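You operate a simulated robot arm through the tools that you are given. There is no shell and no other tool. Be economical: measure what you need, move in short steps, check, and stop when the job is done.

You run a simulated robot arm. Do the job below in one go: nothing can be reset, and whatever is moved stays where it is left.

Task
Take the gel can with the latest date from the top of the wooden table and leave it on the white tray. Then put the blue tube on the low top of the yarn table. Then press the dim button three times. Then open the brush drawer, take the black brush from the inside of the brush drawer and put it on the white frame, then shut the drawer. The order counts. Set down upright: gel can.

The check looks at the end state, three seconds after you hand in, the way a careful person would. Anything else that was tipped, shoved, dropped, spilled or broken makes it a failure.

Robot
A 6-joint arm with a fingered hand on a trunk, on a base that drives. Base frame: it is fixed to the floor where the robot stands at the start and does not move with it; the origin is under the middle of the robot, x ahead of it, y to its left, z up; the surface under the hand at the start is at about z = 0.8. Units: m, degrees, N and s.
With the tool pointing down near the work surface it reaches from about 0.3 to 0.62 m from the robot's upright axis, wherever it stands. Its first joint turns from -166.0 to 166.0 degrees. Places, roughly: black brush (5x13x5 cm) [0.2, -2.1, 0.7]; blue tube [1, 0.25, 0.75]; brush drawer [0.3, -2.1, 0.7]; dim button [0, -1.9, 0.8]; gel can [0.5, -0.25, 0.75]; low top of the yarn table (57x15 cm) [2.92, -0.24, 0.58]; white frame (15x20x2 cm) [0.4, -2.1, 0.8]; white tray (20x15x3 cm) [0.5, 0.2, 0.8]. Payload 3.2 kg.
The tool frame sits at the grasp point between the pads (the TCP): z along the fingers, y along the line on which they close. The tips reach 0.022 m beyond it. The gripper opens to 0.112 m. The gripper's body begins 0.06 m behind the TCP. The gripper is a hand of 3 fingers: y runs from the thumb to the fingers, the wrist lies at [0, 0, -0.218] in the tool frame, and closing takes about 1.5 s.
Orientation is that of the tool frame in the base frame, as a unit quaternion [w, x, y, z]. With the fingers straight down and closing along the base's y, the tool's x points along the base's -x, its y along +y and its z along -z.

Tools
- The arm moves only by the tool step_arm. Its argument "series" is a list of rows, each a list of 3 entries, a list of its own where there are three numbers: the shift along the tool's x, y, z in units of 20 mm (1.0 is 20 mm), then the turn, a rotation vector about the tool's x, y, z in units of 4 degrees (1.0 is 4 degrees), then the opening, from 0 (shut) to 1 (fully open). In form: [[[dx, dy, dz], [ax, ay, az], hand], ...]. A call has 1 to 8 rows; each row shifts and turns the commanded pose from where the row before left it, along the tool's axes as they then stand. A call with a number of a shift or a turn outside -1 to 1 is refused whole. Rows are played at 5 a second. More than 0.05 m and 8.6 degrees between two rows, or a gripper value outside its range, and nothing of the call is played. A pose out of reach is approached as far as the arm can. The call stops where the force on the tool passes 40 N (or 10 N more than at its start, if that is more) or the arm is blocked; 0.2 s more then pass. Each finger travels about 0.108 m/s and halts on what it meets, pressing with about 32 N; the grip force reading is that of the motor and also rises with nothing between the fingers. The clock runs only during rows and for 0.2 s after the last one: add rows that do not move to give the fingers time. The reply holds the time, the measured pose of the TCP, the force on the tool along the base axes, the opening and the grip force, in the units named above and with some noise, with the torque about the TCP (base axes, N m) and any sound that the robot's microphone picked up.
- Cameras (640 x 400 px; columns grow to the right, rows downward): "scene" is now at [0.0045, 0.1357, 1.4873]; the picture's right is [-0.29, -0.96, 0.00], its down [-0.74, 0.23, -0.63] and it looks along [0.60, -0.19, -0.78] (base axes); focal length 270 px, centre (320, 200). "wrist" rides on the gripper at [0.066, 0.003, -0.08] in the tool frame; the picture's right is [-0.05, 1.00, 0.00], its down [-0.77, -0.04, -0.64] and it looks along [-0.64, -0.03, 0.77] (tool axes); focal length 275 px, centre (320, 200). There is no depth. A picture from a camera that has moved, and an enlarged one, comes with that camera's place and axes in the base frame and with its lens. The place of the scene camera against the robot may be out by one fixed shift of up to 0.018 m in any direction.
- capture(camera): a new picture of that camera. No time passes.
- slide_trunk(by): slides the trunk up (or, below 0, down) by that many m; the arm and the scene camera ride with it, the base frame stays. It gives what a move gives, with no picture.
- base_move(legs): drives the robot by 1 to 6 legs, each [ahead, turn to the left] in m and degrees, along the robot's own axes; the way and the turn of a leg run together, so that a leg with both is an arc; at most 1.5 m and 180 degrees a leg. The arm and the cameras ride along, it lands a little off, and it stops where it bumps. It gives what a move gives.
- grasp_type(shape): the hand has 3 fingers and takes this shape, open, in about a second: jaw (thumb against the fingers, like two jaws); tri (thumb and two fingers); tip (a fingertip pinch); poke (one finger out to press); point (the index stretched); flat (the hand flat); cup (the hand cupped); fist (a fist). The gripper value then closes the fingers along that shape, each until it touches; the sizes above hold for jaw. It gives what a move gives, with no picture.
- turn_head(pan, tilt): turns the head with the scene camera to pan (to the left, within 155 degrees either way) and tilt (down, from -29 to 69), counted from straight ahead of the robot. It gives what a move gives.
- enlarge(camera, box): a new picture of the part [left, top, right, bottom] of that camera's present view, enlarged. No time passes.
- job_done(): hands the job in; it is judged then, once.

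Go step by step. Nothing tells you exact positions but the pictures and the camera data: compare them with the known pose of the tool, close in by small moves and look again before you grip or let go. The budget is 165 turns and 120 pictures, counting those below and the enlarged ones. Unless the task says otherwise, let go and move clear before handing in, and close with one line.

The tools are called by a JSON object that holds its "name" and its "arguments". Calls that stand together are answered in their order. step_arm: Moves the arm, as the interface text tells. Its arguments: {"type":"object","properties":{"series":{"type":"array","items":{"type":"array"}}},"required":["series"]} The other tools are called the same way: slide_trunk (by) slides the trunk up or down; grasp_type (shape) gives the hand a shape; base_move (legs) drives the base; turn_head (pan, tilt) turns the head that bears the scene camera; capture (camera) takes a picture; enlarge (camera, box) takes an enlarged picture of a part of a camera's view; job_done () hands the job in.

At the start:

```text
time: 0.0
position: [0.3244, 0.1082, 1.1162]
tool_rot: [-0.001, -0.002, 1.0, 0.0]
wrist_force: [0.5, 0.4, 0.6]
torque: [-0.02, -0.01, -0.04]
width: 0.1118
grasp_force: 0.1
shape: jaw
trunk travel left (down, up): [-0.525, 0.065]
robot x, y, heading: [-0.003, 0.0011, -0.2]
head pan, tilt: [-17.1, 51.0]
```

scene: 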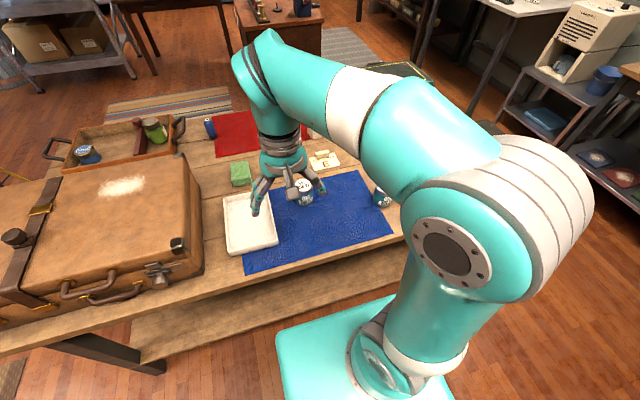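
wrist: 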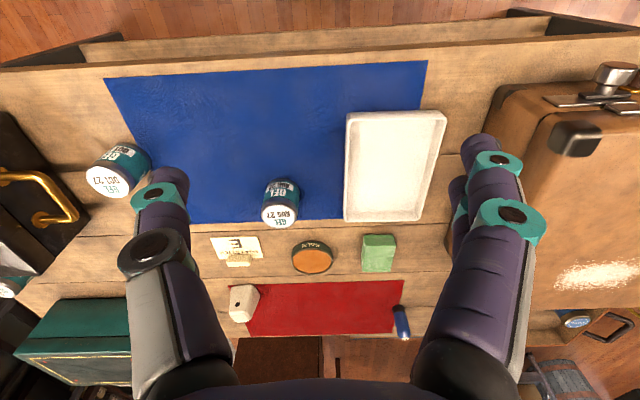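

I see a few gel cans on the wooden table, with dates printed on the lids. I'll enlarge the views to read the dates.

{"name": "enlarge", "arguments": {"camera": "wrist", "box": [70, 130, 310, 280]}}

{"name": "enlarge", "arguments": {"camera": "wrist", "box": [0, 150, 120, 400]}}

{"name": "enlarge", "arguments": {"camera": "scene", "box": [40, 100, 240, 225]}}

```text
2.67 times, centred on (190, 205) of wrist
camera zoom: at [0.2575, 0.1104, 1.1974], right [0.04, 1.0, 0.0], down [0.77, -0.03, 0.64], along [0.64, -0.03, -0.77], focal length 734 px, centre (667, 187)
```

zoom: 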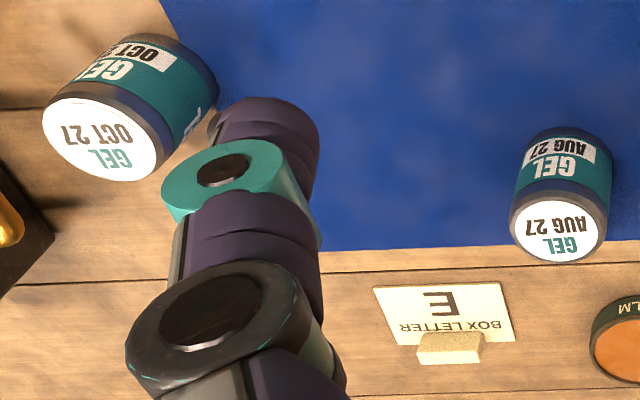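

```text
1.60 times, centred on (60, 275) of wrist
camera zoom: at [0.2575, 0.1104, 1.1974], right [0.04, 1.0, 0.0], down [0.77, -0.03, 0.64], along [0.64, -0.03, -0.77], focal length 440 px, centre (736, 80)
```

zoom: 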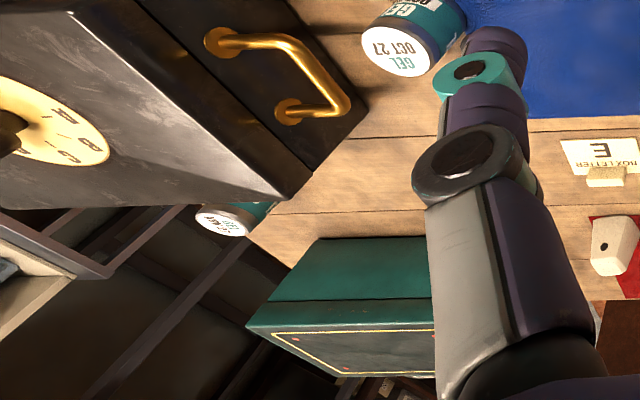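

```text
3.20 times, centred on (140, 162) of scene
camera zoom: at [0.0045, 0.1357, 1.4873], right [-0.29, -0.96, 0.0], down [-0.74, 0.23, -0.63], along [0.6, -0.19, -0.78], focal length 864 px, centre (896, 320)
```

zoom: 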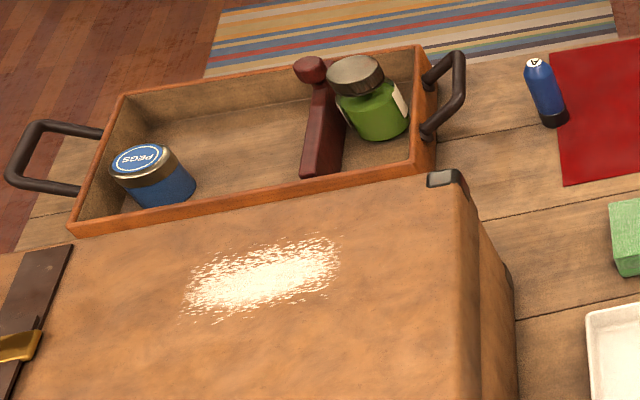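

Three gel cans so far: AUG 27, OCT 27, and one partly hidden behind the dial box. I'll read the third one.

{"name": "enlarge", "arguments": {"camera": "wrist", "box": [0, 270, 64, 310]}}

{"name": "turn_head", "arguments": {"pan": -45, "tilt": 40}}

{"name": "capture", "arguments": {"camera": "scene"}}

```text
10.00 times, centred on (32, 290) of wrist
camera zoom: at [0.2575, 0.1104, 1.1974], right [0.04, 1.0, 0.0], down [0.77, -0.03, 0.64], along [0.64, -0.03, -0.77], focal length 2753 px, centre (3200, -700)
```

zoom: 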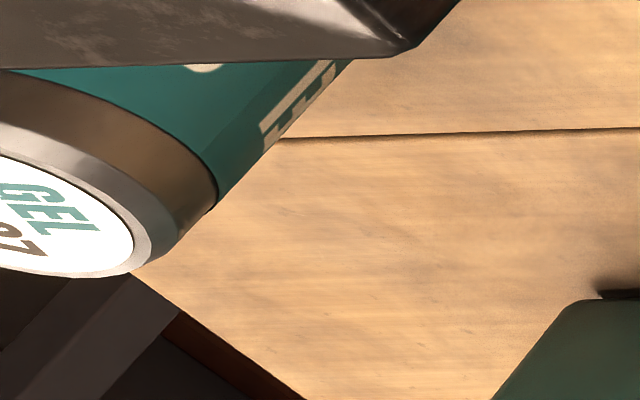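

```text
time: 0.9
position: [0.325, 0.1094, 1.1159]
tool_rot: [0.0, -0.002, 1.0, 0.0]
wrist_force: [-0.5, 0.0, -0.5]
torque: [0.01, 0.03, 0.01]
width: 0.1121
grasp_force: 0.0
shape: jaw
trunk travel left (down, up): [-0.525, 0.065]
robot x, y, heading: [-0.0018, 0.0023, 0.2]
head pan, tilt: [-45.0, 40.0]
```

```text
113 pictures are left
camera scene: at [-0.008, 0.098, 1.5027], right [-0.71, -0.71, 0.0], down [-0.46, 0.45, -0.77], along [0.54, -0.54, -0.64], focal length 270 px, centre (320, 200)
```

scene: 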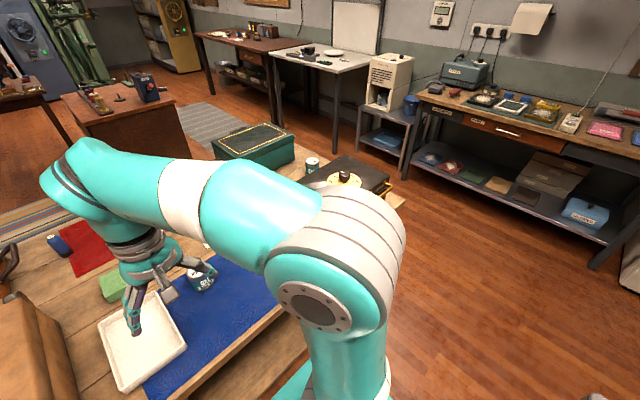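

{"name": "enlarge", "arguments": {"camera": "scene", "box": [280, 140, 360, 190]}}

{"name": "enlarge", "arguments": {"camera": "scene", "box": [400, 40, 640, 190]}}

{"name": "enlarge", "arguments": {"camera": "scene", "box": [0, 20, 440, 170]}}

```text
8.00 times, centred on (320, 165) of scene
camera zoom: at [-0.008, 0.098, 1.5027], right [-0.71, -0.71, 0.0], down [-0.46, 0.45, -0.77], along [0.54, -0.54, -0.64], focal length 2159 px, centre (320, 480)
```

zoom: 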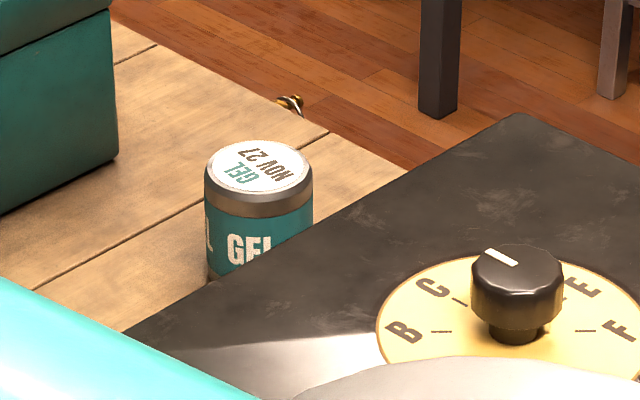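

```text
2.67 times, centred on (520, 115) of scene
camera zoom: at [-0.008, 0.098, 1.5027], right [-0.71, -0.71, 0.0], down [-0.46, 0.45, -0.77], along [0.54, -0.54, -0.64], focal length 720 px, centre (-213, 427)
```

zoom: 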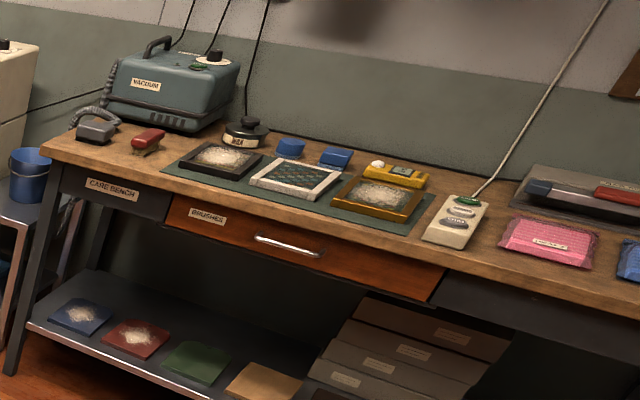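

```text
1.45 times, centred on (220, 95) of scene
camera zoom: at [-0.008, 0.098, 1.5027], right [-0.71, -0.71, 0.0], down [-0.46, 0.45, -0.77], along [0.54, -0.54, -0.64], focal length 392 px, centre (466, 353)
```

zoom: 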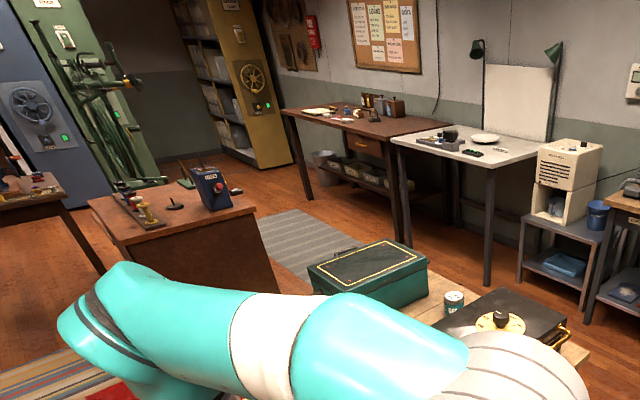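

NOV 27, standing behind the dial box at about (0.74, -0.6), is the latest date. It is out of reach from here, so I'll back off and drive round the right end of the table.

{"name": "base_move", "arguments": {"legs": [[-0.2, 0], [0, -90], [1.0, 0]]}}

{"name": "turn_head", "arguments": {"pan": 75, "tilt": 40}}

{"name": "capture", "arguments": {"camera": "scene"}}

```text
time: 11.2
position: [-0.1275, -1.3321, 1.1166]
tool_rot: [0.0, 0.718, 0.696, 0.0]
wrist_force: [-0.4, 0.9, 0.0]
torque: [-0.02, 0.0, -0.01]
width: 0.112
grasp_force: 0.1
shape: jaw
trunk travel left (down, up): [-0.525, 0.065]
robot x, y, heading: [-0.2228, -1.0045, -91.7]
head pan, tilt: [-45.0, 40.0]
```

```text
time: 13.2
position: [-0.1284, -1.3318, 1.1165]
tool_rot: [-0.001, 0.717, 0.697, -0.001]
wrist_force: [-0.3, 0.8, -0.1]
torque: [0.01, 0.01, -0.04]
width: 0.1119
grasp_force: 0.0
shape: jaw
trunk travel left (down, up): [-0.525, 0.065]
robot x, y, heading: [-0.221, -1.0035, -92.0]
head pan, tilt: [75.0, 40.0]
```

```text
109 pictures are left
camera scene: at [0.0181, -0.9847, 1.5027], right [-0.29, -0.96, 0.0], down [-0.62, 0.19, -0.77], along [0.73, -0.22, -0.64], focal length 270 px, centre (320, 200)
```

scene: 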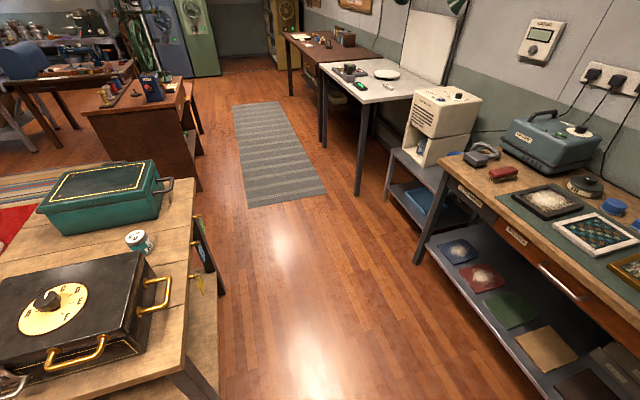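

The can is visible beside the table's right end and there is a clear corridor. I'll drive along it until I'm level with the can.

{"name": "base_move", "arguments": {"legs": [[0.12, 0], [0, 92], [0.95, 0]]}}

{"name": "turn_head", "arguments": {"pan": 90, "tilt": 50}}

{"name": "capture", "arguments": {"camera": "scene"}}

```text
time: 22.9
position: [1.0649, -1.0181, 1.1159]
tool_rot: [0.0, -0.003, 1.0, 0.0]
wrist_force: [0.5, -0.4, 0.0]
torque: [-0.03, -0.02, -0.01]
width: 0.1121
grasp_force: 0.0
shape: jaw
trunk travel left (down, up): [-0.525, 0.065]
robot x, y, heading: [0.7412, -1.1258, -0.0]
head pan, tilt: [75.0, 40.0]
```

```text
time: 23.7
position: [1.0643, -1.0163, 1.1157]
tool_rot: [-0.001, -0.004, 1.0, 0.001]
wrist_force: [0.3, -1.1, 0.0]
torque: [0.0, 0.0, -0.04]
width: 0.112
grasp_force: 0.0
shape: jaw
trunk travel left (down, up): [-0.525, 0.065]
robot x, y, heading: [0.7403, -1.1243, 0.4]
head pan, tilt: [90.0, 50.0]
```

```text
108 pictures are left
camera scene: at [0.6716, -0.8919, 1.4886], right [1.0, 0.0, 0.0], down [0.0, -0.77, -0.64], along [0.0, 0.64, -0.77], focal length 270 px, centre (320, 200)
```

scene: 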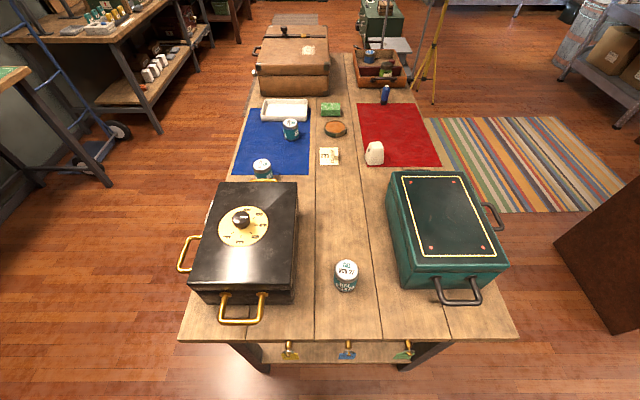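

{"name": "enlarge", "arguments": {"camera": "scene", "box": [220, 10, 440, 148]}}

{"name": "capture", "arguments": {"camera": "wrist"}}

```text
2.90 times, centred on (330, 79) of scene
camera zoom: at [0.6716, -0.8919, 1.4886], right [1.0, 0.0, 0.0], down [0.0, -0.77, -0.64], along [0.0, 0.64, -0.77], focal length 782 px, centre (291, 551)
```

zoom: 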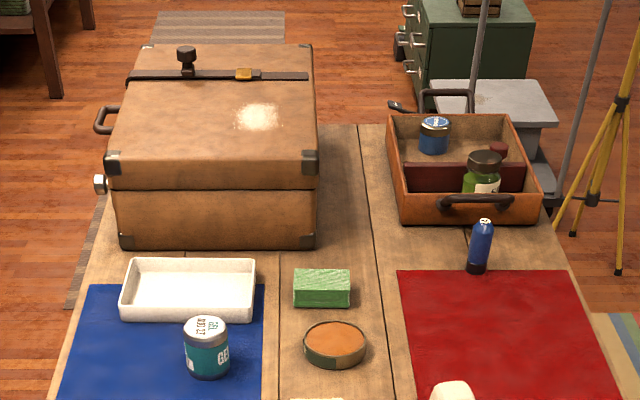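

```text
106 pictures are left
camera wrist: at [0.9978, -1.0152, 1.1974], right [0.04, 1.0, 0.0], down [0.77, -0.03, 0.64], along [0.64, -0.02, -0.77], focal length 275 px, centre (320, 200)
```

wrist: 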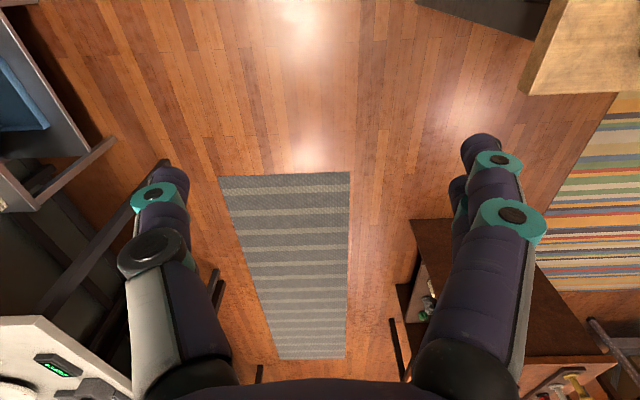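

The whole table is in view, and the NOV 27 can at about (0.733, -0.593) is the right one. I'm moving the hand over it.

{"name": "step_arm", "arguments": {"series": [[[0.788, 1, 0], [0, 0, 0], 1], [[0.788, 1, 0], [0, 0, 0], 1], [[0.788, 1, 0], [0, 0, 0], 1], [[0.788, 1, 0], [0, 0, 0], 1], [[0.788, 1, 0], [0, 0, 0], 1], [[0.788, 1, 0], [0, 0, 0], 1], [[0.788, 1, 0], [0, 0, 0], 1], [[0.788, 1, 0], [0, 0, 0], 1]]}}

{"name": "step_arm", "arguments": {"series": [[[0.788, 1, 0], [0, 0, 0], 1], [[0.788, 1, 0], [0, 0, 0], 1], [[0.788, 1, 0], [0, 0, 0], 1], [[0.788, 1, 0], [0, 0, 0], 1], [[0.788, 1, 0], [0, 0, 0], 1], [[0.788, 1, 0], [0, 0, 0], 1], [[0.788, 1, 0], [0, 0, 0], 1], [[0.788, 1, 0], [0, 0, 0], 1]]}}

{"name": "step_arm", "arguments": {"series": [[[0.788, 1, 0], [0, 0, 0], 1], [[0.788, 1, 0], [0, 0, 0], 1], [[0.788, 1, 0], [0, 0, 0], 1], [[0.788, 1, 0], [0, 0, 0], 1], [[0.788, 1, 0], [0, 0, 0], 1], [[0, 0, 0], [0, 0, 0], 1], [[0, 0, 0], [0, 0, 0], 1]]}}

{"name": "capture", "arguments": {"camera": "wrist"}}

{"name": "capture", "arguments": {"camera": "scene"}}

```text
time: 25.5
position: [0.9362, -0.8578, 1.1171]
tool_rot: [0.0, -0.003, 1.0, 0.0]
wrist_force: [-0.5, 0.5, 1.1]
torque: [0.0, 0.02, 0.0]
width: 0.1119
grasp_force: 0.1
shape: jaw
trunk travel left (down, up): [-0.525, 0.065]
robot x, y, heading: [0.7394, -1.1251, 0.3]
head pan, tilt: [90.0, 50.0]
```

```text
time: 27.3
position: [0.8084, -0.6972, 1.1166]
tool_rot: [-0.001, -0.004, 1.0, 0.001]
wrist_force: [0.7, 0.3, 0.4]
torque: [0.02, -0.03, 0.01]
width: 0.1121
grasp_force: 0.0
shape: jaw
trunk travel left (down, up): [-0.525, 0.065]
robot x, y, heading: [0.7415, -1.1221, 0.2]
head pan, tilt: [90.0, 50.0]
```

```text
time: 28.9
position: [0.7543, -0.6434, 1.1093]
tool_rot: [0.0, -0.004, 1.0, 0.0]
wrist_force: [0.2, -0.2, 0.5]
torque: [0.0, 0.02, -0.03]
width: 0.1117
grasp_force: 0.0
shape: jaw
out of reach, approached as far as the arm can: row 3, 4, 5
trunk travel left (down, up): [-0.525, 0.065]
robot x, y, heading: [0.741, -1.1248, 0.1]
head pan, tilt: [90.0, 50.0]
```

```text
105 pictures are left
camera wrist: at [0.6874, -0.6414, 1.1916], right [0.04, 1.0, 0.0], down [0.77, -0.03, 0.63], along [0.63, -0.02, -0.77], focal length 275 px, centre (320, 200)
```

wrist: 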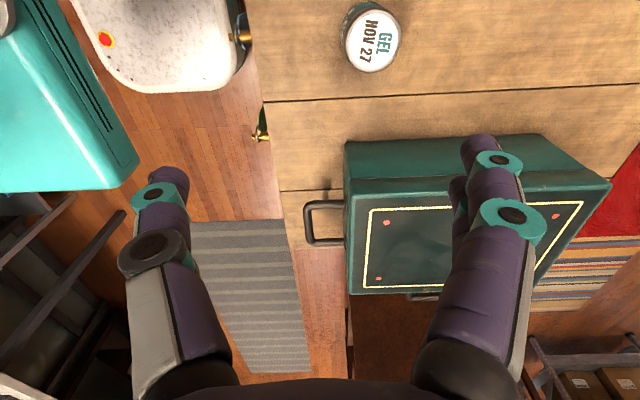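

```text
104 pictures are left
camera scene: at [0.6716, -0.8921, 1.4886], right [1.0, 0.0, 0.0], down [0.0, -0.77, -0.64], along [0.0, 0.64, -0.77], focal length 270 px, centre (320, 200)
```

scene: 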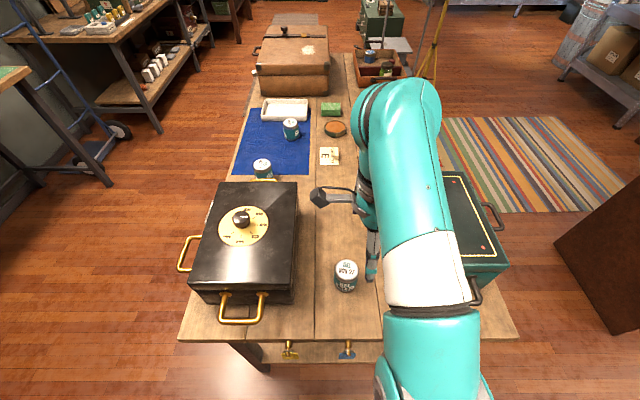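

The arm is at its reach limit at this height. I'll lower the trunk to extend the reach, then align over the can at about (0.737, -0.590).

{"name": "slide_trunk", "arguments": {"by": -0.15}}

{"name": "step_arm", "arguments": {"series": [[[0.5, 1, 0], [0, 0, 0], 1], [[0.3, 1, 0], [0, 0, 0], 1], [[0, 0.6, 0], [0, 0, 0], 1], [[0, 0, 0], [0, 0, 0], 1]]}}

{"name": "capture", "arguments": {"camera": "wrist"}}

{"name": "capture", "arguments": {"camera": "scene"}}

```text
time: 30.7
position: [0.7542, -0.6426, 0.9605]
tool_rot: [-0.001, -0.003, 1.0, 0.002]
wrist_force: [-0.7, 0.0, 0.6]
torque: [-0.01, 0.01, 0.03]
width: 0.112
grasp_force: 0.0
shape: jaw
trunk travel left (down, up): [-0.375, 0.215]
robot x, y, heading: [0.7396, -1.1229, 0.2]
head pan, tilt: [90.0, 50.0]
```

```text
time: 31.7
position: [0.7537, -0.642, 0.9596]
tool_rot: [-0.001, -0.003, 1.0, 0.001]
wrist_force: [0.3, 0.2, 0.6]
torque: [0.0, 0.0, 0.0]
width: 0.1117
grasp_force: 0.0
shape: jaw
out of reach, approached as far as the arm can: row 1, 2, 3
trunk travel left (down, up): [-0.375, 0.215]
robot x, y, heading: [0.7403, -1.1245, 0.5]
head pan, tilt: [90.0, 50.0]
```

```text
103 pictures are left
camera wrist: at [0.6873, -0.6412, 1.0415], right [0.04, 1.0, 0.0], down [0.77, -0.03, 0.63], along [0.63, -0.02, -0.77], focal length 275 px, centre (320, 200)
```

wrist: 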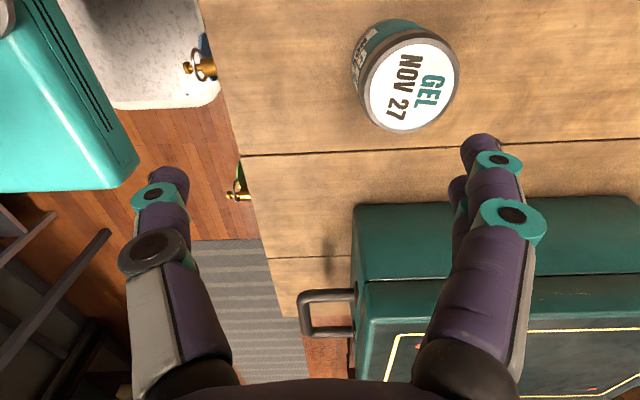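

```text
102 pictures are left
camera scene: at [0.6715, -0.8919, 1.3385], right [1.0, 0.0, 0.0], down [0.0, -0.77, -0.64], along [0.0, 0.64, -0.77], focal length 270 px, centre (320, 200)
```

scene: 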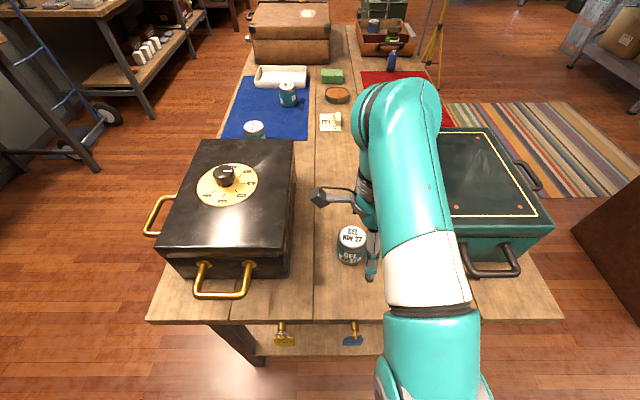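

Trunk height alone doesn't change the relative reach. I'll raise the trunk and lower the arm instead.

{"name": "slide_trunk", "arguments": {"by": 0.15}}

{"name": "step_arm", "arguments": {"series": [[[0, 0, 1], [0, 0, 0], 1], [[0, 0, 1], [0, 0, 0], 1], [[0, 0, 1], [0, 0, 0], 1], [[0, 0, 1], [0, 0, 0], 1], [[0.2, 0.5, 1], [0, 0, 0], 1], [[0.2, 0.7, 1], [0, 0, 0], 1], [[0.2, 0.7, 1], [0, 0, 0], 1], [[0.25, 0.7, 0.5], [0, 0, 0], 1]]}}

{"name": "capture", "arguments": {"camera": "wrist"}}

```text
time: 33.4
position: [0.7545, -0.6428, 1.11]
tool_rot: [-0.001, -0.003, 1.0, 0.002]
wrist_force: [-0.4, 0.2, 0.2]
torque: [0.03, 0.0, 0.01]
width: 0.1119
grasp_force: 0.1
shape: jaw
trunk travel left (down, up): [-0.525, 0.065]
robot x, y, heading: [0.7413, -1.1266, 0.2]
head pan, tilt: [90.0, 50.0]
```

```text
time: 35.2
position: [0.7311, -0.6063, 1.0307]
tool_rot: [-0.001, -0.004, 1.0, 0.001]
wrist_force: [-0.3, 0.6, -0.1]
torque: [0.01, -0.04, -0.01]
width: 0.1119
grasp_force: 0.0
shape: jaw
out of reach, approached as far as the arm can: row 1, 2, 3, 4, 7, 8
trunk travel left (down, up): [-0.525, 0.065]
robot x, y, heading: [0.7417, -1.1274, 0.3]
head pan, tilt: [90.0, 50.0]
```

```text
101 pictures are left
camera wrist: at [0.6654, -0.6044, 1.1122], right [0.04, 1.0, 0.0], down [0.77, -0.03, 0.63], along [0.63, -0.02, -0.77], focal length 275 px, centre (320, 200)
```

wrist: 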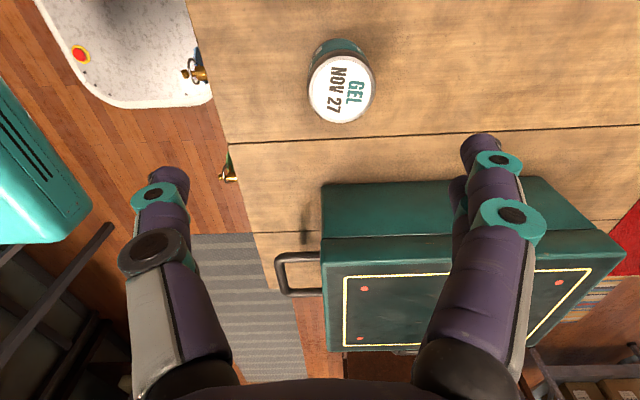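

{"name": "step_arm", "arguments": {"series": [[[0, 0, 1], [0, 0, 0], 1], [[0, 0, 1], [0, 0, 0], 1], [[-0.2, 0.4, 1], [0, 0, 0], 1], [[-0.2, 0.4, 0.5], [0, 0, 0], 1], [[0, 0, 0], [0, 0, 0], 1]]}}

{"name": "capture", "arguments": {"camera": "wrist"}}

```text
time: 36.4
position: [0.7396, -0.5891, 0.961]
tool_rot: [-0.002, -0.003, 1.0, 0.002]
wrist_force: [-0.8, 0.3, 0.2]
torque: [0.01, 0.02, 0.01]
width: 0.1119
grasp_force: 0.1
shape: jaw
trunk travel left (down, up): [-0.525, 0.065]
robot x, y, heading: [0.7413, -1.1267, 0.1]
head pan, tilt: [90.0, 50.0]
```

```text
100 pictures are left
camera wrist: at [0.6735, -0.5882, 1.043], right [0.04, 1.0, 0.0], down [0.77, -0.03, 0.63], along [0.63, -0.02, -0.77], focal length 275 px, centre (320, 200)
```

wrist: 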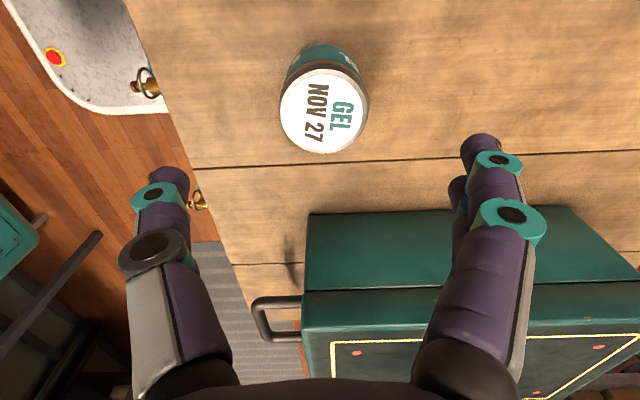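

Aligned over the can; descending to grip height.

{"name": "step_arm", "arguments": {"series": [[[0, 0, 1], [0, 0, 0], 1], [[0, 0, 1], [0, 0, 0], 1], [[0, 0, 1], [0, 0, 0], 1], [[0, 0, 1], [0, 0, 0], 1], [[0, 0, 1], [0, 0, 0], 1], [[0, 0, 1], [0, 0, 0], 1], [[0, 0, 0], [0, 0, 0], 1]]}}

{"name": "capture", "arguments": {"camera": "wrist"}}

{"name": "capture", "arguments": {"camera": "scene"}}

```text
time: 38.0
position: [0.7401, -0.5898, 0.8414]
tool_rot: [0.0, -0.003, 1.0, 0.002]
wrist_force: [0.6, -1.0, -0.2]
torque: [-0.04, 0.05, 0.01]
width: 0.1119
grasp_force: 0.0
shape: jaw
trunk travel left (down, up): [-0.525, 0.065]
robot x, y, heading: [0.7381, -1.1218, 0.3]
head pan, tilt: [90.0, 50.0]
```

```text
99 pictures are left
camera wrist: at [0.6726, -0.5889, 0.9231], right [0.04, 1.0, 0.0], down [0.77, -0.03, 0.63], along [0.63, -0.02, -0.77], focal length 275 px, centre (320, 200)
```

wrist: 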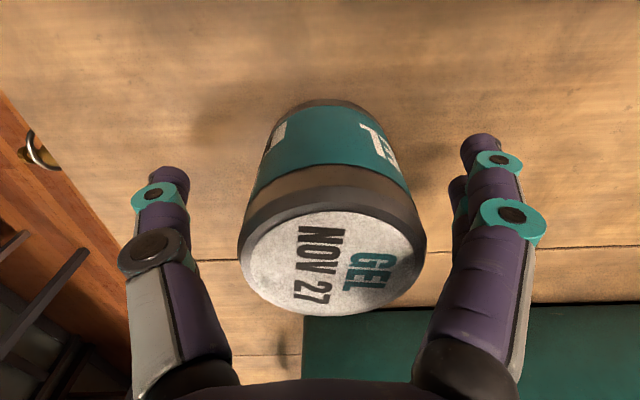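

```text
98 pictures are left
camera scene: at [0.6715, -0.8918, 1.4885], right [1.0, 0.0, 0.0], down [0.0, -0.77, -0.64], along [0.0, 0.64, -0.77], focal length 270 px, centre (320, 200)
```

scene: 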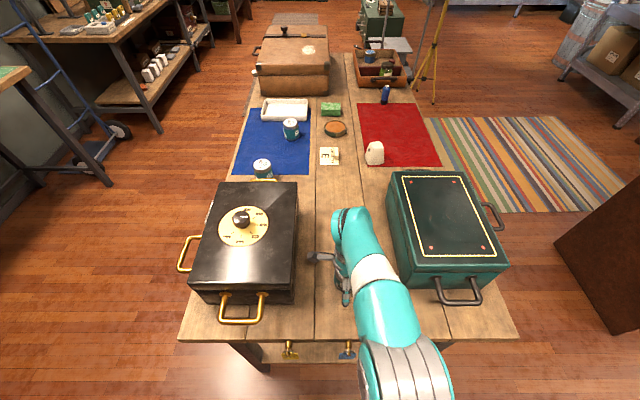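

Can sits centred between the fingers. Closing.

{"name": "step_arm", "arguments": {"series": [[[0, 0, 0], [0, 0, 0], 0], [[0, 0, 0], [0, 0, 0], 0], [[0, 0, 0], [0, 0, 0], 0], [[0, 0, 0], [0, 0, 0], 0], [[0, 0, 0], [0, 0, 0], 0], [[0, 0, 0], [0, 0, 0], 0], [[0, 0, 0], [0, 0, 0], 0], [[0, 0, 0], [0, 0, 0], 0]]}}

{"name": "step_arm", "arguments": {"series": [[[0, 0, -0.5], [0, 0, 0], 0], [[0, 0, -1], [0, 0, 0], 0], [[0, 0, -1], [0, 0, 0], 0], [[0, 0, -1], [0, 0, 0], 0], [[0, 0, -1], [0, 0, 0], 0], [[0, 0, -1], [0, 0, 0], 0], [[0, 0, -1], [0, 0, 0], 0], [[0, -0.5, -1], [0, 0, 0], 0]]}}

{"name": "capture", "arguments": {"camera": "wrist"}}

```text
time: 39.8
position: [0.7392, -0.5898, 0.8411]
tool_rot: [-0.001, -0.004, 1.0, 0.002]
wrist_force: [1.2, -0.2, 0.0]
torque: [0.01, 0.03, -0.02]
width: 0.0502
grasp_force: 31.9
shape: jaw
trunk travel left (down, up): [-0.525, 0.065]
robot x, y, heading: [0.7425, -1.1253, 0.3]
head pan, tilt: [90.0, 50.0]
```

```text
time: 41.6
position: [0.741, -0.6009, 0.9926]
tool_rot: [-0.001, -0.003, 1.0, 0.002]
wrist_force: [-0.5, -0.6, -1.2]
torque: [0.03, 0.01, 0.01]
width: 0.0501
grasp_force: 32.1
shape: jaw
trunk travel left (down, up): [-0.525, 0.065]
robot x, y, heading: [0.7432, -1.1219, 0.2]
head pan, tilt: [90.0, 50.0]
```

```text
97 pictures are left
camera wrist: at [0.6737, -0.6002, 1.074], right [0.04, 1.0, 0.0], down [0.77, -0.03, 0.63], along [0.63, -0.02, -0.77], focal length 275 px, centre (320, 200)
```

wrist: 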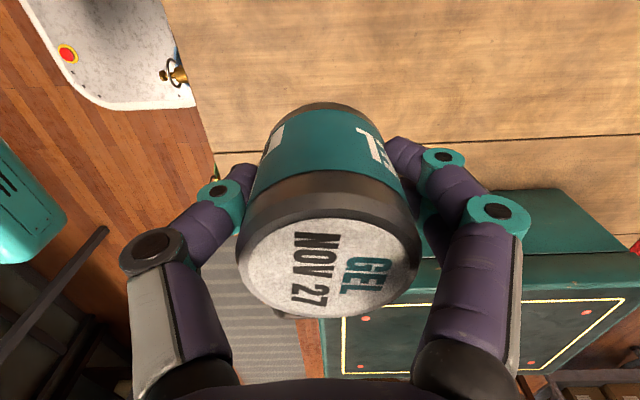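

Gel can is held. I'll raise and tuck the arm to the robot's front, then drive back to the tray side.

{"name": "step_arm", "arguments": {"series": [[[0, -1, -1], [0, 0, 0], 0], [[0, -1, -1], [0, 0, 0], 0], [[0, -1, -1], [0, 0, 0], 0], [[0, -1, -1], [0, 0, 0], 0], [[-0.8, -1, -1], [0, 0, 0], 0], [[-1, -1, -0.3], [0, 0, 0], 0], [[-1, -1, 0], [0, 0, 0], 0], [[-1, -1, 0], [0, 0, 0], 0]]}}

{"name": "step_arm", "arguments": {"series": [[[-1, -1, 0], [0, 0, 0], 0], [[-1, -1, 0], [0, 0, 0], 0], [[-1, -1, 0], [0, 0, 0], 0], [[-1, -1, 0], [0, 0, 0], 0], [[-1, -1, 0], [0, 0, 0], 0], [[-1, -1, 0], [0, 0, 0], 0], [[-1, -1, 0], [0, 0, 0], 0], [[-1, -1, 0], [0, 0, 0], 0]]}}

{"name": "step_arm", "arguments": {"series": [[[-1, -1, 0], [0, 0, 0], 0], [[-1, -1, 0], [0, 0, 0], 0], [[-1, -1, 0], [0, 0, 0], 0], [[-1, -1, 0], [0, 0, 0], 0], [[-1, -0.5, 0], [0, 0, 0], 0], [[0, 0, 0], [0, 0, 0], 0]]}}

{"name": "base_move", "arguments": {"legs": [[-0.95, 0], [0, 90]]}}

```text
time: 43.4
position: [0.8165, -0.7604, 1.0954]
tool_rot: [0.0, -0.004, 1.0, 0.002]
wrist_force: [0.2, 0.7, -1.8]
torque: [-0.02, -0.02, 0.04]
width: 0.0498
grasp_force: 31.4
shape: jaw
trunk travel left (down, up): [-0.525, 0.065]
robot x, y, heading: [0.7416, -1.1251, 0.3]
head pan, tilt: [90.0, 50.0]
```

```text
time: 45.2
position: [0.9769, -0.9201, 1.0946]
tool_rot: [-0.001, -0.004, 1.0, 0.002]
wrist_force: [0.1, -0.2, -1.2]
torque: [-0.01, 0.01, 0.02]
width: 0.0494
grasp_force: 32.3
shape: jaw
trunk travel left (down, up): [-0.525, 0.065]
robot x, y, heading: [0.7405, -1.1224, 0.0]
head pan, tilt: [90.0, 50.0]
```

```text
time: 46.6
position: [1.0807, -1.0084, 1.095]
tool_rot: [-0.001, -0.003, 1.0, 0.001]
wrist_force: [1.0, -0.6, -1.3]
torque: [0.02, -0.01, -0.01]
width: 0.0494
grasp_force: 32.1
shape: jaw
trunk travel left (down, up): [-0.525, 0.065]
robot x, y, heading: [0.742, -1.1248, 0.2]
head pan, tilt: [90.0, 50.0]
```

```text
time: 55.5
position: [-0.342, -0.7991, 1.095]
tool_rot: [0.002, 0.718, -0.696, -0.001]
wrist_force: [0.2, -0.9, -1.1]
torque: [0.02, -0.01, -0.01]
width: 0.049
grasp_force: 31.8
shape: jaw
trunk travel left (down, up): [-0.525, 0.065]
robot x, y, heading: [-0.2177, -1.1341, 91.6]
head pan, tilt: [90.0, 50.0]
```

{"name": "base_move", "arguments": {"legs": [[1.25, 0], [0, -91.6], [0.24, 0]]}}

{"name": "turn_head", "arguments": {"pan": 10, "tilt": 55}}

{"name": "capture", "arguments": {"camera": "scene"}}

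{"name": "capture", "arguments": {"camera": "wrist"}}

```text
time: 67.0
position: [0.3271, 0.2108, 1.0953]
tool_rot: [-0.001, 0.006, 1.0, 0.002]
wrist_force: [0.2, 0.4, -0.7]
torque: [-0.01, 0.02, -0.01]
width: 0.0489
grasp_force: 32.3
shape: jaw
trunk travel left (down, up): [-0.525, 0.065]
robot x, y, heading: [-0.0155, 0.1008, -0.9]
head pan, tilt: [90.0, 50.0]
```

```text
time: 68.6
position: [0.3266, 0.2103, 1.0947]
tool_rot: [-0.002, 0.006, 1.0, 0.001]
wrist_force: [0.3, -1.2, -2.0]
torque: [0.05, 0.0, 0.02]
width: 0.0488
grasp_force: 32.1
shape: jaw
trunk travel left (down, up): [-0.525, 0.065]
robot x, y, heading: [-0.0139, 0.1, -0.7]
head pan, tilt: [10.0, 55.0]
```

```text
96 pictures are left
camera scene: at [-0.0091, 0.2703, 1.4821], right [0.16, -0.99, 0.0], down [-0.81, -0.13, -0.57], along [0.57, 0.09, -0.82], focal length 270 px, centre (320, 200)
```

scene: 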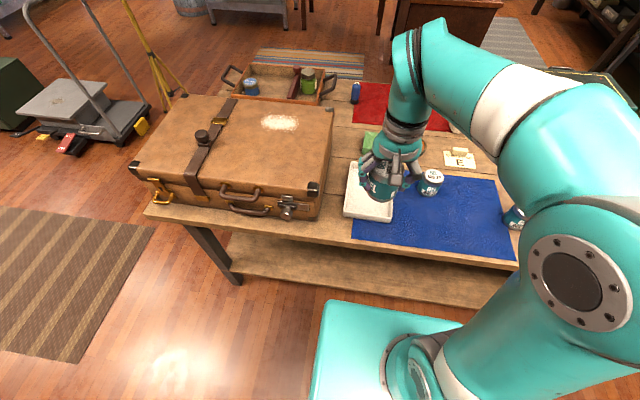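

```text
95 pictures are left
camera wrist: at [0.26, 0.2138, 1.177], right [0.06, 1.0, 0.0], down [0.77, -0.05, 0.63], along [0.63, -0.03, -0.77], focal length 275 px, centre (320, 200)
```

wrist: 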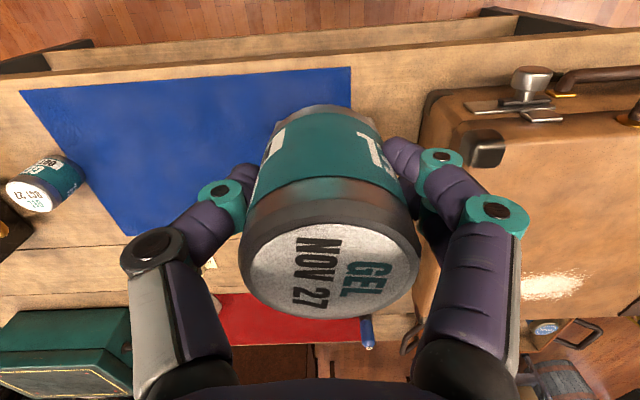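

Tray centre is around (0.505, 0.207). Moving the can over it.

{"name": "step_arm", "arguments": {"series": [[[-1, 0, 0.5], [0, 0, 0], 0], [[-1, 0, 0.5], [0, 0, 0], 0], [[-1, 0, 0.5], [0, 0, 0], 0], [[-1, 0, 0.5], [0, 0, 0], 0], [[-1, 0, 0.5], [0, 0, 0], 0], [[-1, 0, 0.5], [0, 0, 0], 0], [[-1, 0, 0.5], [0, 0, 0], 0], [[-1, 0, 0.5], [0, 0, 0], 0]]}}

{"name": "step_arm", "arguments": {"series": [[[-0.9, -0.1, 1], [0, 0, 0], 0], [[0, 0, 1], [0, 0, 0], 0], [[0, 0, 1], [0, 0, 0], 0], [[0, 0, 0], [0, 0, 0], 0]]}}

{"name": "capture", "arguments": {"camera": "scene"}}

{"name": "capture", "arguments": {"camera": "wrist"}}

```text
time: 70.4
position: [0.4882, 0.2088, 1.0142]
tool_rot: [-0.001, 0.006, 1.0, 0.001]
wrist_force: [-0.1, 0.4, -1.2]
torque: [-0.02, 0.04, 0.0]
width: 0.0484
grasp_force: 31.8
shape: jaw
trunk travel left (down, up): [-0.525, 0.065]
robot x, y, heading: [-0.0157, 0.1022, -0.6]
head pan, tilt: [10.0, 55.0]
```

```text
time: 71.4
position: [0.5064, 0.2088, 0.9553]
tool_rot: [-0.002, 0.006, 1.0, 0.003]
wrist_force: [-0.1, 0.3, -1.7]
torque: [0.01, 0.02, 0.02]
width: 0.0486
grasp_force: 31.9
shape: jaw
trunk travel left (down, up): [-0.525, 0.065]
robot x, y, heading: [-0.0142, 0.1016, -0.8]
head pan, tilt: [10.0, 55.0]
```

```text
94 pictures are left
camera scene: at [-0.0089, 0.2702, 1.4821], right [0.16, -0.99, 0.0], down [-0.81, -0.13, -0.57], along [0.57, 0.09, -0.82], focal length 270 px, centre (320, 200)
```

scene: 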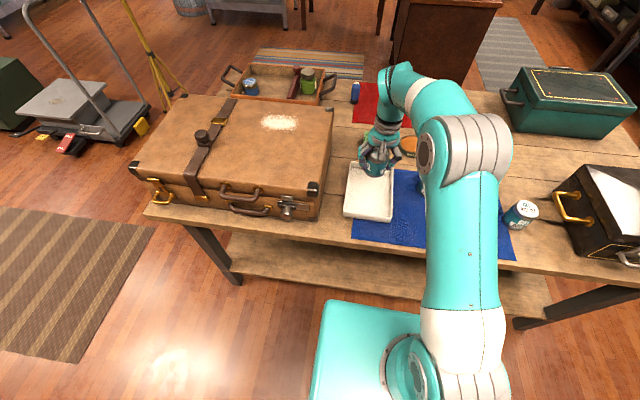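

```text
93 pictures are left
camera wrist: at [0.439, 0.2117, 1.0371], right [0.06, 1.0, 0.0], down [0.77, -0.05, 0.63], along [0.63, -0.03, -0.77], focal length 275 px, centre (320, 200)
```

wrist: 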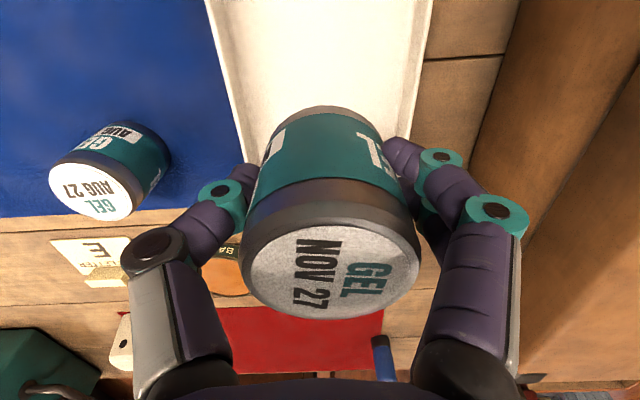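

The can is centred over the tray. I'm lowering it.

{"name": "step_arm", "arguments": {"series": [[[0, 0, 1], [0, 0, 0], 0], [[0, 0, 1], [0, 0, 0], 0], [[0, 0, 1], [0, 0, 0], 0], [[0, 0, 1], [0, 0, 0], 0], [[0, 0, 0.75], [0, 0, 0], 0], [[0, 0, 0], [0, 0, 0], 0]]}}

{"name": "capture", "arguments": {"camera": "wrist"}}

{"name": "enlarge", "arguments": {"camera": "scene", "box": [300, 110, 460, 230]}}

```text
time: 72.8
position: [0.5042, 0.2086, 0.8598]
tool_rot: [-0.001, 0.006, 1.0, 0.002]
wrist_force: [0.0, -0.4, -2.1]
torque: [0.02, 0.03, 0.01]
width: 0.0484
grasp_force: 31.6
shape: jaw
trunk travel left (down, up): [-0.525, 0.065]
robot x, y, heading: [-0.014, 0.1012, -0.6]
head pan, tilt: [10.0, 55.0]
```

```text
92 pictures are left
camera wrist: at [0.4372, 0.2117, 0.9419], right [0.06, 1.0, 0.0], down [0.77, -0.05, 0.63], along [0.63, -0.03, -0.77], focal length 275 px, centre (320, 200)
```

wrist: 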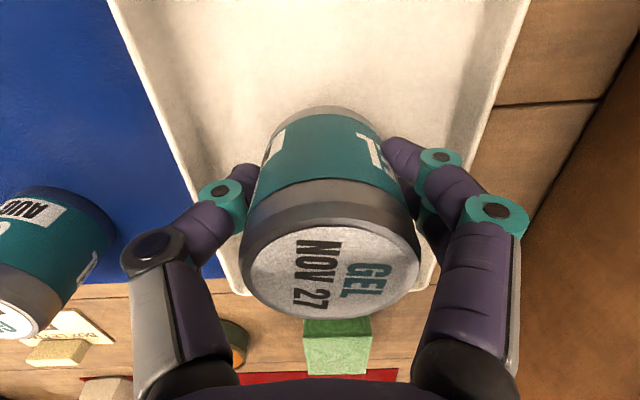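

```text
3.33 times, centred on (380, 170) of scene
camera zoom: at [-0.009, 0.2702, 1.4821], right [0.16, -0.99, 0.0], down [-0.81, -0.13, -0.57], along [0.57, 0.09, -0.82], focal length 899 px, centre (120, 300)
```

zoom: 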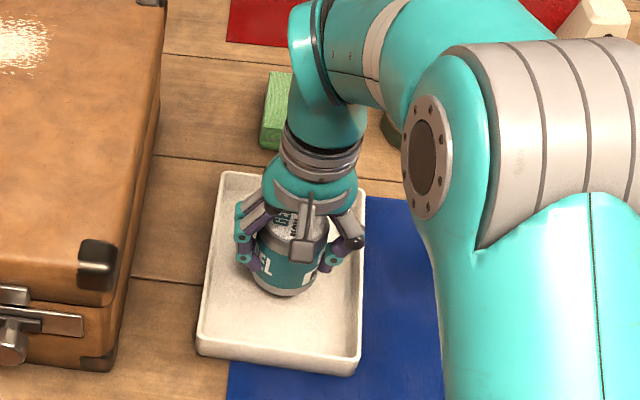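

{"name": "step_arm", "arguments": {"series": [[[0.75, 0, 0], [0, 0, 0], 0], [[0, 0, 0.3], [0, 0, 0], 0], [[0, 0, 0.2], [0, 0, 0], 0], [[0, 0, 0], [0, 0, 0], 0]]}}

```text
time: 73.8
position: [0.4885, 0.2078, 0.8505]
tool_rot: [-0.001, 0.006, 1.0, 0.002]
wrist_force: [-0.4, 0.9, -1.7]
torque: [0.03, 0.0, -0.01]
width: 0.0485
grasp_force: 32.4
shape: jaw
trunk travel left (down, up): [-0.525, 0.065]
robot x, y, heading: [-0.0143, 0.1008, -1.1]
head pan, tilt: [10.0, 55.0]
```

{"name": "step_arm", "arguments": {"series": [[[0, 0, 0.15], [0, 0, 0], 0], [[0, 0, 0], [0, 0, 0], 0]]}}

{"name": "step_arm", "arguments": {"series": [[[0, 0, 0.1], [0, 0, 0], 0], [[0, 0, 0], [0, 0, 0], 0]]}}

```text
time: 74.4
position: [0.4889, 0.2083, 0.8467]
tool_rot: [-0.001, 0.007, 1.0, 0.002]
wrist_force: [-0.2, 0.4, -0.6]
torque: [0.02, 0.0, 0.02]
width: 0.0482
grasp_force: 32.0
shape: jaw
trunk travel left (down, up): [-0.525, 0.065]
robot x, y, heading: [-0.0179, 0.0998, -0.9]
head pan, tilt: [10.0, 55.0]
```

```text
time: 75.0
position: [0.4893, 0.209, 0.8447]
tool_rot: [-0.001, 0.006, 1.0, 0.002]
wrist_force: [-0.7, 0.1, 1.7]
torque: [0.01, -0.03, 0.0]
width: 0.0484
grasp_force: 32.4
shape: jaw
trunk travel left (down, up): [-0.525, 0.065]
robot x, y, heading: [-0.013, 0.0998, -0.9]
head pan, tilt: [10.0, 55.0]
```

The force reading changed, so the can is touching the tray floor. I'll release with a limited opening and lift away.

{"name": "step_arm", "arguments": {"series": [[[0, 0, 0], [0, 0, 0], 0.62], [[0, 0, 0], [0, 0, 0], 0.65], [[0, 0, 0], [0, 0, 0], 0.68], [[0, 0, 0], [0, 0, 0], 0.68], [[0, 0, -0.5], [0, 0, 0], 0.68], [[0, 0, -0.5], [0, 0, 0], 0.68], [[0, 0, -1], [0, 0, 0], 0.68], [[0, 0, -1], [0, 0, 0], 0.68]]}}

{"name": "capture", "arguments": {"camera": "wrist"}}

```text
time: 76.8
position: [0.487, 0.2088, 0.9046]
tool_rot: [-0.002, 0.006, 1.0, 0.001]
wrist_force: [0.5, 0.4, 0.3]
torque: [-0.01, 0.02, -0.02]
width: 0.0759
grasp_force: 0.0
shape: jaw
trunk travel left (down, up): [-0.525, 0.065]
robot x, y, heading: [-0.0166, 0.0986, -0.9]
head pan, tilt: [10.0, 55.0]
```

```text
90 pictures are left
camera wrist: at [0.4199, 0.2116, 0.9861], right [0.06, 1.0, 0.0], down [0.77, -0.05, 0.63], along [0.63, -0.03, -0.77], focal length 275 px, centre (320, 200)
```

wrist: 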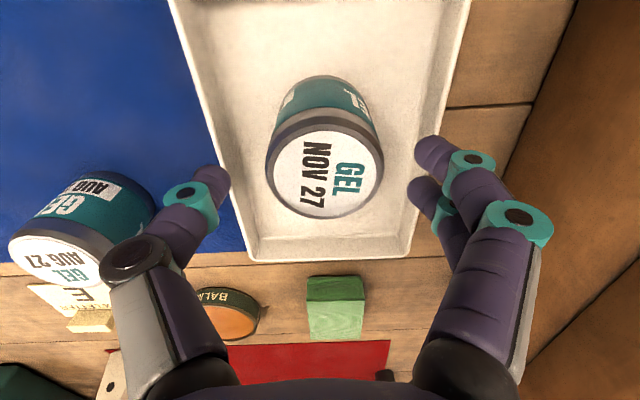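

Can stands upright on the tray. Next I lift, retract, and drive round to the far side of the table for the blue tube.

{"name": "step_arm", "arguments": {"series": [[[0, 0, -1], [0, 0, 0], 0.68], [[0, 0, -1], [0, 0, 0], 0.68], [[0.5, 0, -1], [0, 0, 0], 0.8], [[1, 0, -1], [0, 0, 0], 1], [[1, 0, -1], [0, 0, 0], 1], [[1, 0, -1], [0, 0, 0], 1], [[1, 0, -1], [0, 0, 0], 1], [[1, 0, -1], [0, 0, 0], 1]]}}

{"name": "step_arm", "arguments": {"series": [[[1, 0, -1], [0, 0, 0], 1], [[1, 0, -1], [0, 0, 0], 1], [[0, 0, 0], [0, 0, 0], 1]]}}

{"name": "capture", "arguments": {"camera": "scene"}}

{"name": "base_move", "arguments": {"legs": [[-0.2, 0], [0, -89], [1.22, 0], [0, 90]]}}

```text
time: 78.6
position: [0.3796, 0.2103, 1.066]
tool_rot: [-0.001, 0.006, 1.0, 0.002]
wrist_force: [0.2, 0.4, 1.0]
torque: [0.0, 0.02, 0.01]
width: 0.1118
grasp_force: 0.0
shape: jaw
trunk travel left (down, up): [-0.525, 0.065]
robot x, y, heading: [-0.0149, 0.1055, -0.9]
head pan, tilt: [10.0, 55.0]
```

```text
time: 79.4
position: [0.3384, 0.2083, 1.1058]
tool_rot: [-0.002, 0.006, 1.0, 0.002]
wrist_force: [0.4, 0.1, 0.6]
torque: [0.03, -0.02, 0.07]
width: 0.1122
grasp_force: 0.1
shape: jaw
trunk travel left (down, up): [-0.525, 0.065]
robot x, y, heading: [-0.0153, 0.1022, -0.8]
head pan, tilt: [10.0, 55.0]
```

```text
89 pictures are left
camera scene: at [-0.0091, 0.2702, 1.4821], right [0.16, -0.99, 0.0], down [-0.81, -0.13, -0.57], along [0.57, 0.09, -0.82], focal length 270 px, centre (320, 200)
```

scene: 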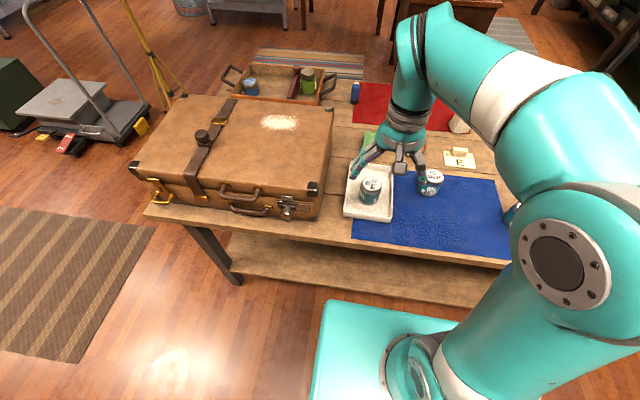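

```text
time: 94.2
position: [0.1635, -1.0093, 1.1065]
tool_rot: [0.0, 0.007, 1.0, 0.002]
wrist_force: [-0.4, -0.1, 0.3]
torque: [-0.01, 0.0, -0.02]
width: 0.1121
grasp_force: 0.1
shape: jaw
trunk travel left (down, up): [-0.525, 0.065]
robot x, y, heading: [-0.1909, -1.111, -1.0]
head pan, tilt: [10.0, 55.0]
```

{"name": "base_move", "arguments": {"legs": [[0, 1], [1.5, 0], [0.32, 0], [0, 90]]}}

{"name": "turn_head", "arguments": {"pan": -30, "tilt": 35}}

{"name": "capture", "arguments": {"camera": "scene"}}

{"name": "turn_head", "arguments": {"pan": 15, "tilt": 45}}

{"name": "capture", "arguments": {"camera": "scene"}}

```text
time: 107.5
position: [1.5408, -0.7915, 1.1052]
tool_rot: [-0.002, -0.692, 0.722, 0.001]
wrist_force: [-1.1, -0.6, -0.3]
torque: [-0.01, 0.01, -0.01]
width: 0.1119
grasp_force: 0.0
shape: jaw
trunk travel left (down, up): [-0.525, 0.065]
robot x, y, heading: [1.6342, -1.1476, 87.5]
head pan, tilt: [10.0, 55.0]
```

```text
time: 108.6
position: [1.5412, -0.7921, 1.1062]
tool_rot: [-0.001, -0.691, 0.722, 0.001]
wrist_force: [-0.4, -0.1, 0.0]
torque: [-0.02, 0.02, 0.02]
width: 0.112
grasp_force: 0.1
shape: jaw
trunk travel left (down, up): [-0.525, 0.065]
robot x, y, heading: [1.6377, -1.1506, 87.3]
head pan, tilt: [-30.0, 35.0]
```

```text
88 pictures are left
camera scene: at [1.5059, -1.1367, 1.5103], right [0.84, -0.54, 0.0], down [-0.31, -0.48, -0.82], along [0.44, 0.69, -0.57], focal length 270 px, centre (320, 200)
```

scene: 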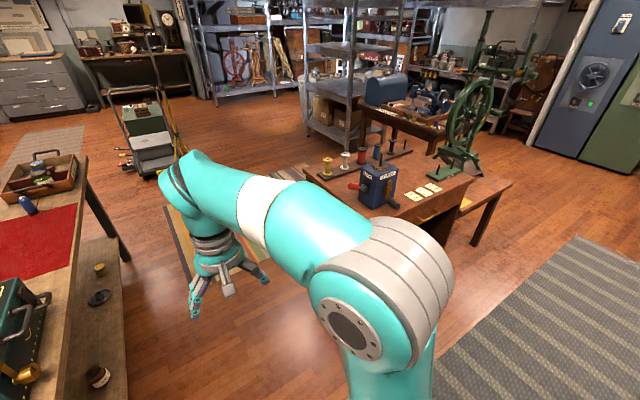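

```text
time: 109.7
position: [1.5402, -0.7916, 1.1053]
tool_rot: [-0.002, -0.691, 0.723, 0.0]
wrist_force: [-0.8, 0.5, 0.8]
torque: [-0.03, 0.01, 0.0]
width: 0.112
grasp_force: 0.0
shape: jaw
trunk travel left (down, up): [-0.525, 0.065]
robot x, y, heading: [1.6358, -1.1465, 87.3]
head pan, tilt: [15.0, 45.0]
```

```text
87 pictures are left
camera scene: at [1.4411, -1.1315, 1.4955], right [0.98, 0.21, 0.0], down [0.15, -0.69, -0.71], along [-0.15, 0.69, -0.71], focal length 270 px, centre (320, 200)
```

scene: 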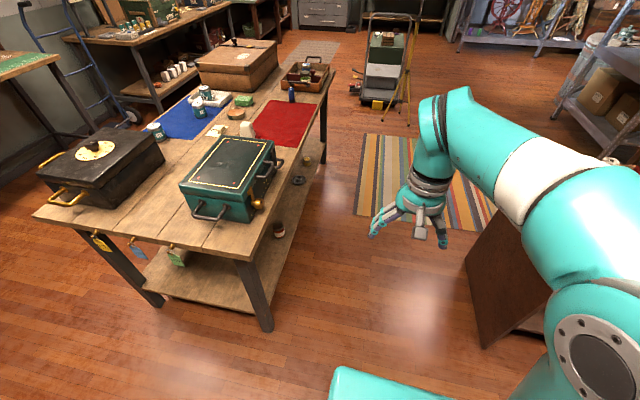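

The far side corridor is clear. Driving up to be level with the tube.

{"name": "base_move", "arguments": {"legs": [[0, 5.2], [1.3, 0], [0, -2.5]]}}

{"name": "turn_head", "arguments": {"pan": 80, "tilt": 50}}

{"name": "capture", "arguments": {"camera": "scene"}}

```text
time: 117.2
position: [1.4744, 0.5159, 1.1052]
tool_rot: [-0.003, -0.705, 0.709, 0.0]
wrist_force: [0.3, -0.1, -1.2]
torque: [-0.02, -0.01, -0.01]
width: 0.1119
grasp_force: 0.3
shape: jaw
trunk travel left (down, up): [-0.525, 0.065]
robot x, y, heading: [1.5832, 0.1644, 89.7]
head pan, tilt: [15.0, 45.0]
```

```text
time: 118.6
position: [1.4746, 0.5158, 1.1054]
tool_rot: [-0.002, -0.705, 0.709, 0.0]
wrist_force: [-0.5, -0.5, -0.1]
torque: [-0.02, -0.01, 0.0]
width: 0.112
grasp_force: 0.1
shape: jaw
trunk travel left (down, up): [-0.525, 0.065]
robot x, y, heading: [1.5833, 0.1608, 89.7]
head pan, tilt: [80.0, 50.0]
```

```text
86 pictures are left
camera scene: at [1.333, 0.1078, 1.4886], right [0.18, 0.98, 0.0], down [0.75, -0.14, -0.64], along [-0.63, 0.12, -0.77], focal length 270 px, centre (320, 200)
```

scene: 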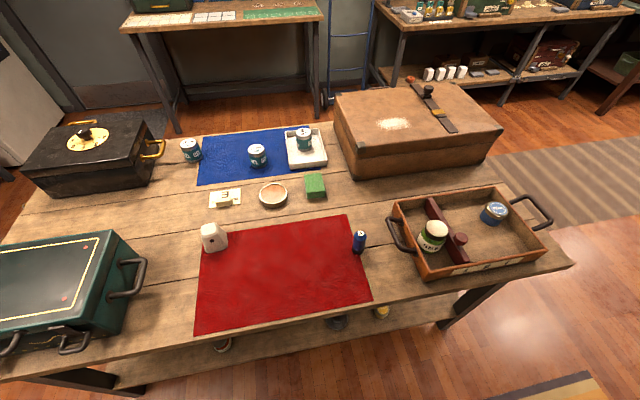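

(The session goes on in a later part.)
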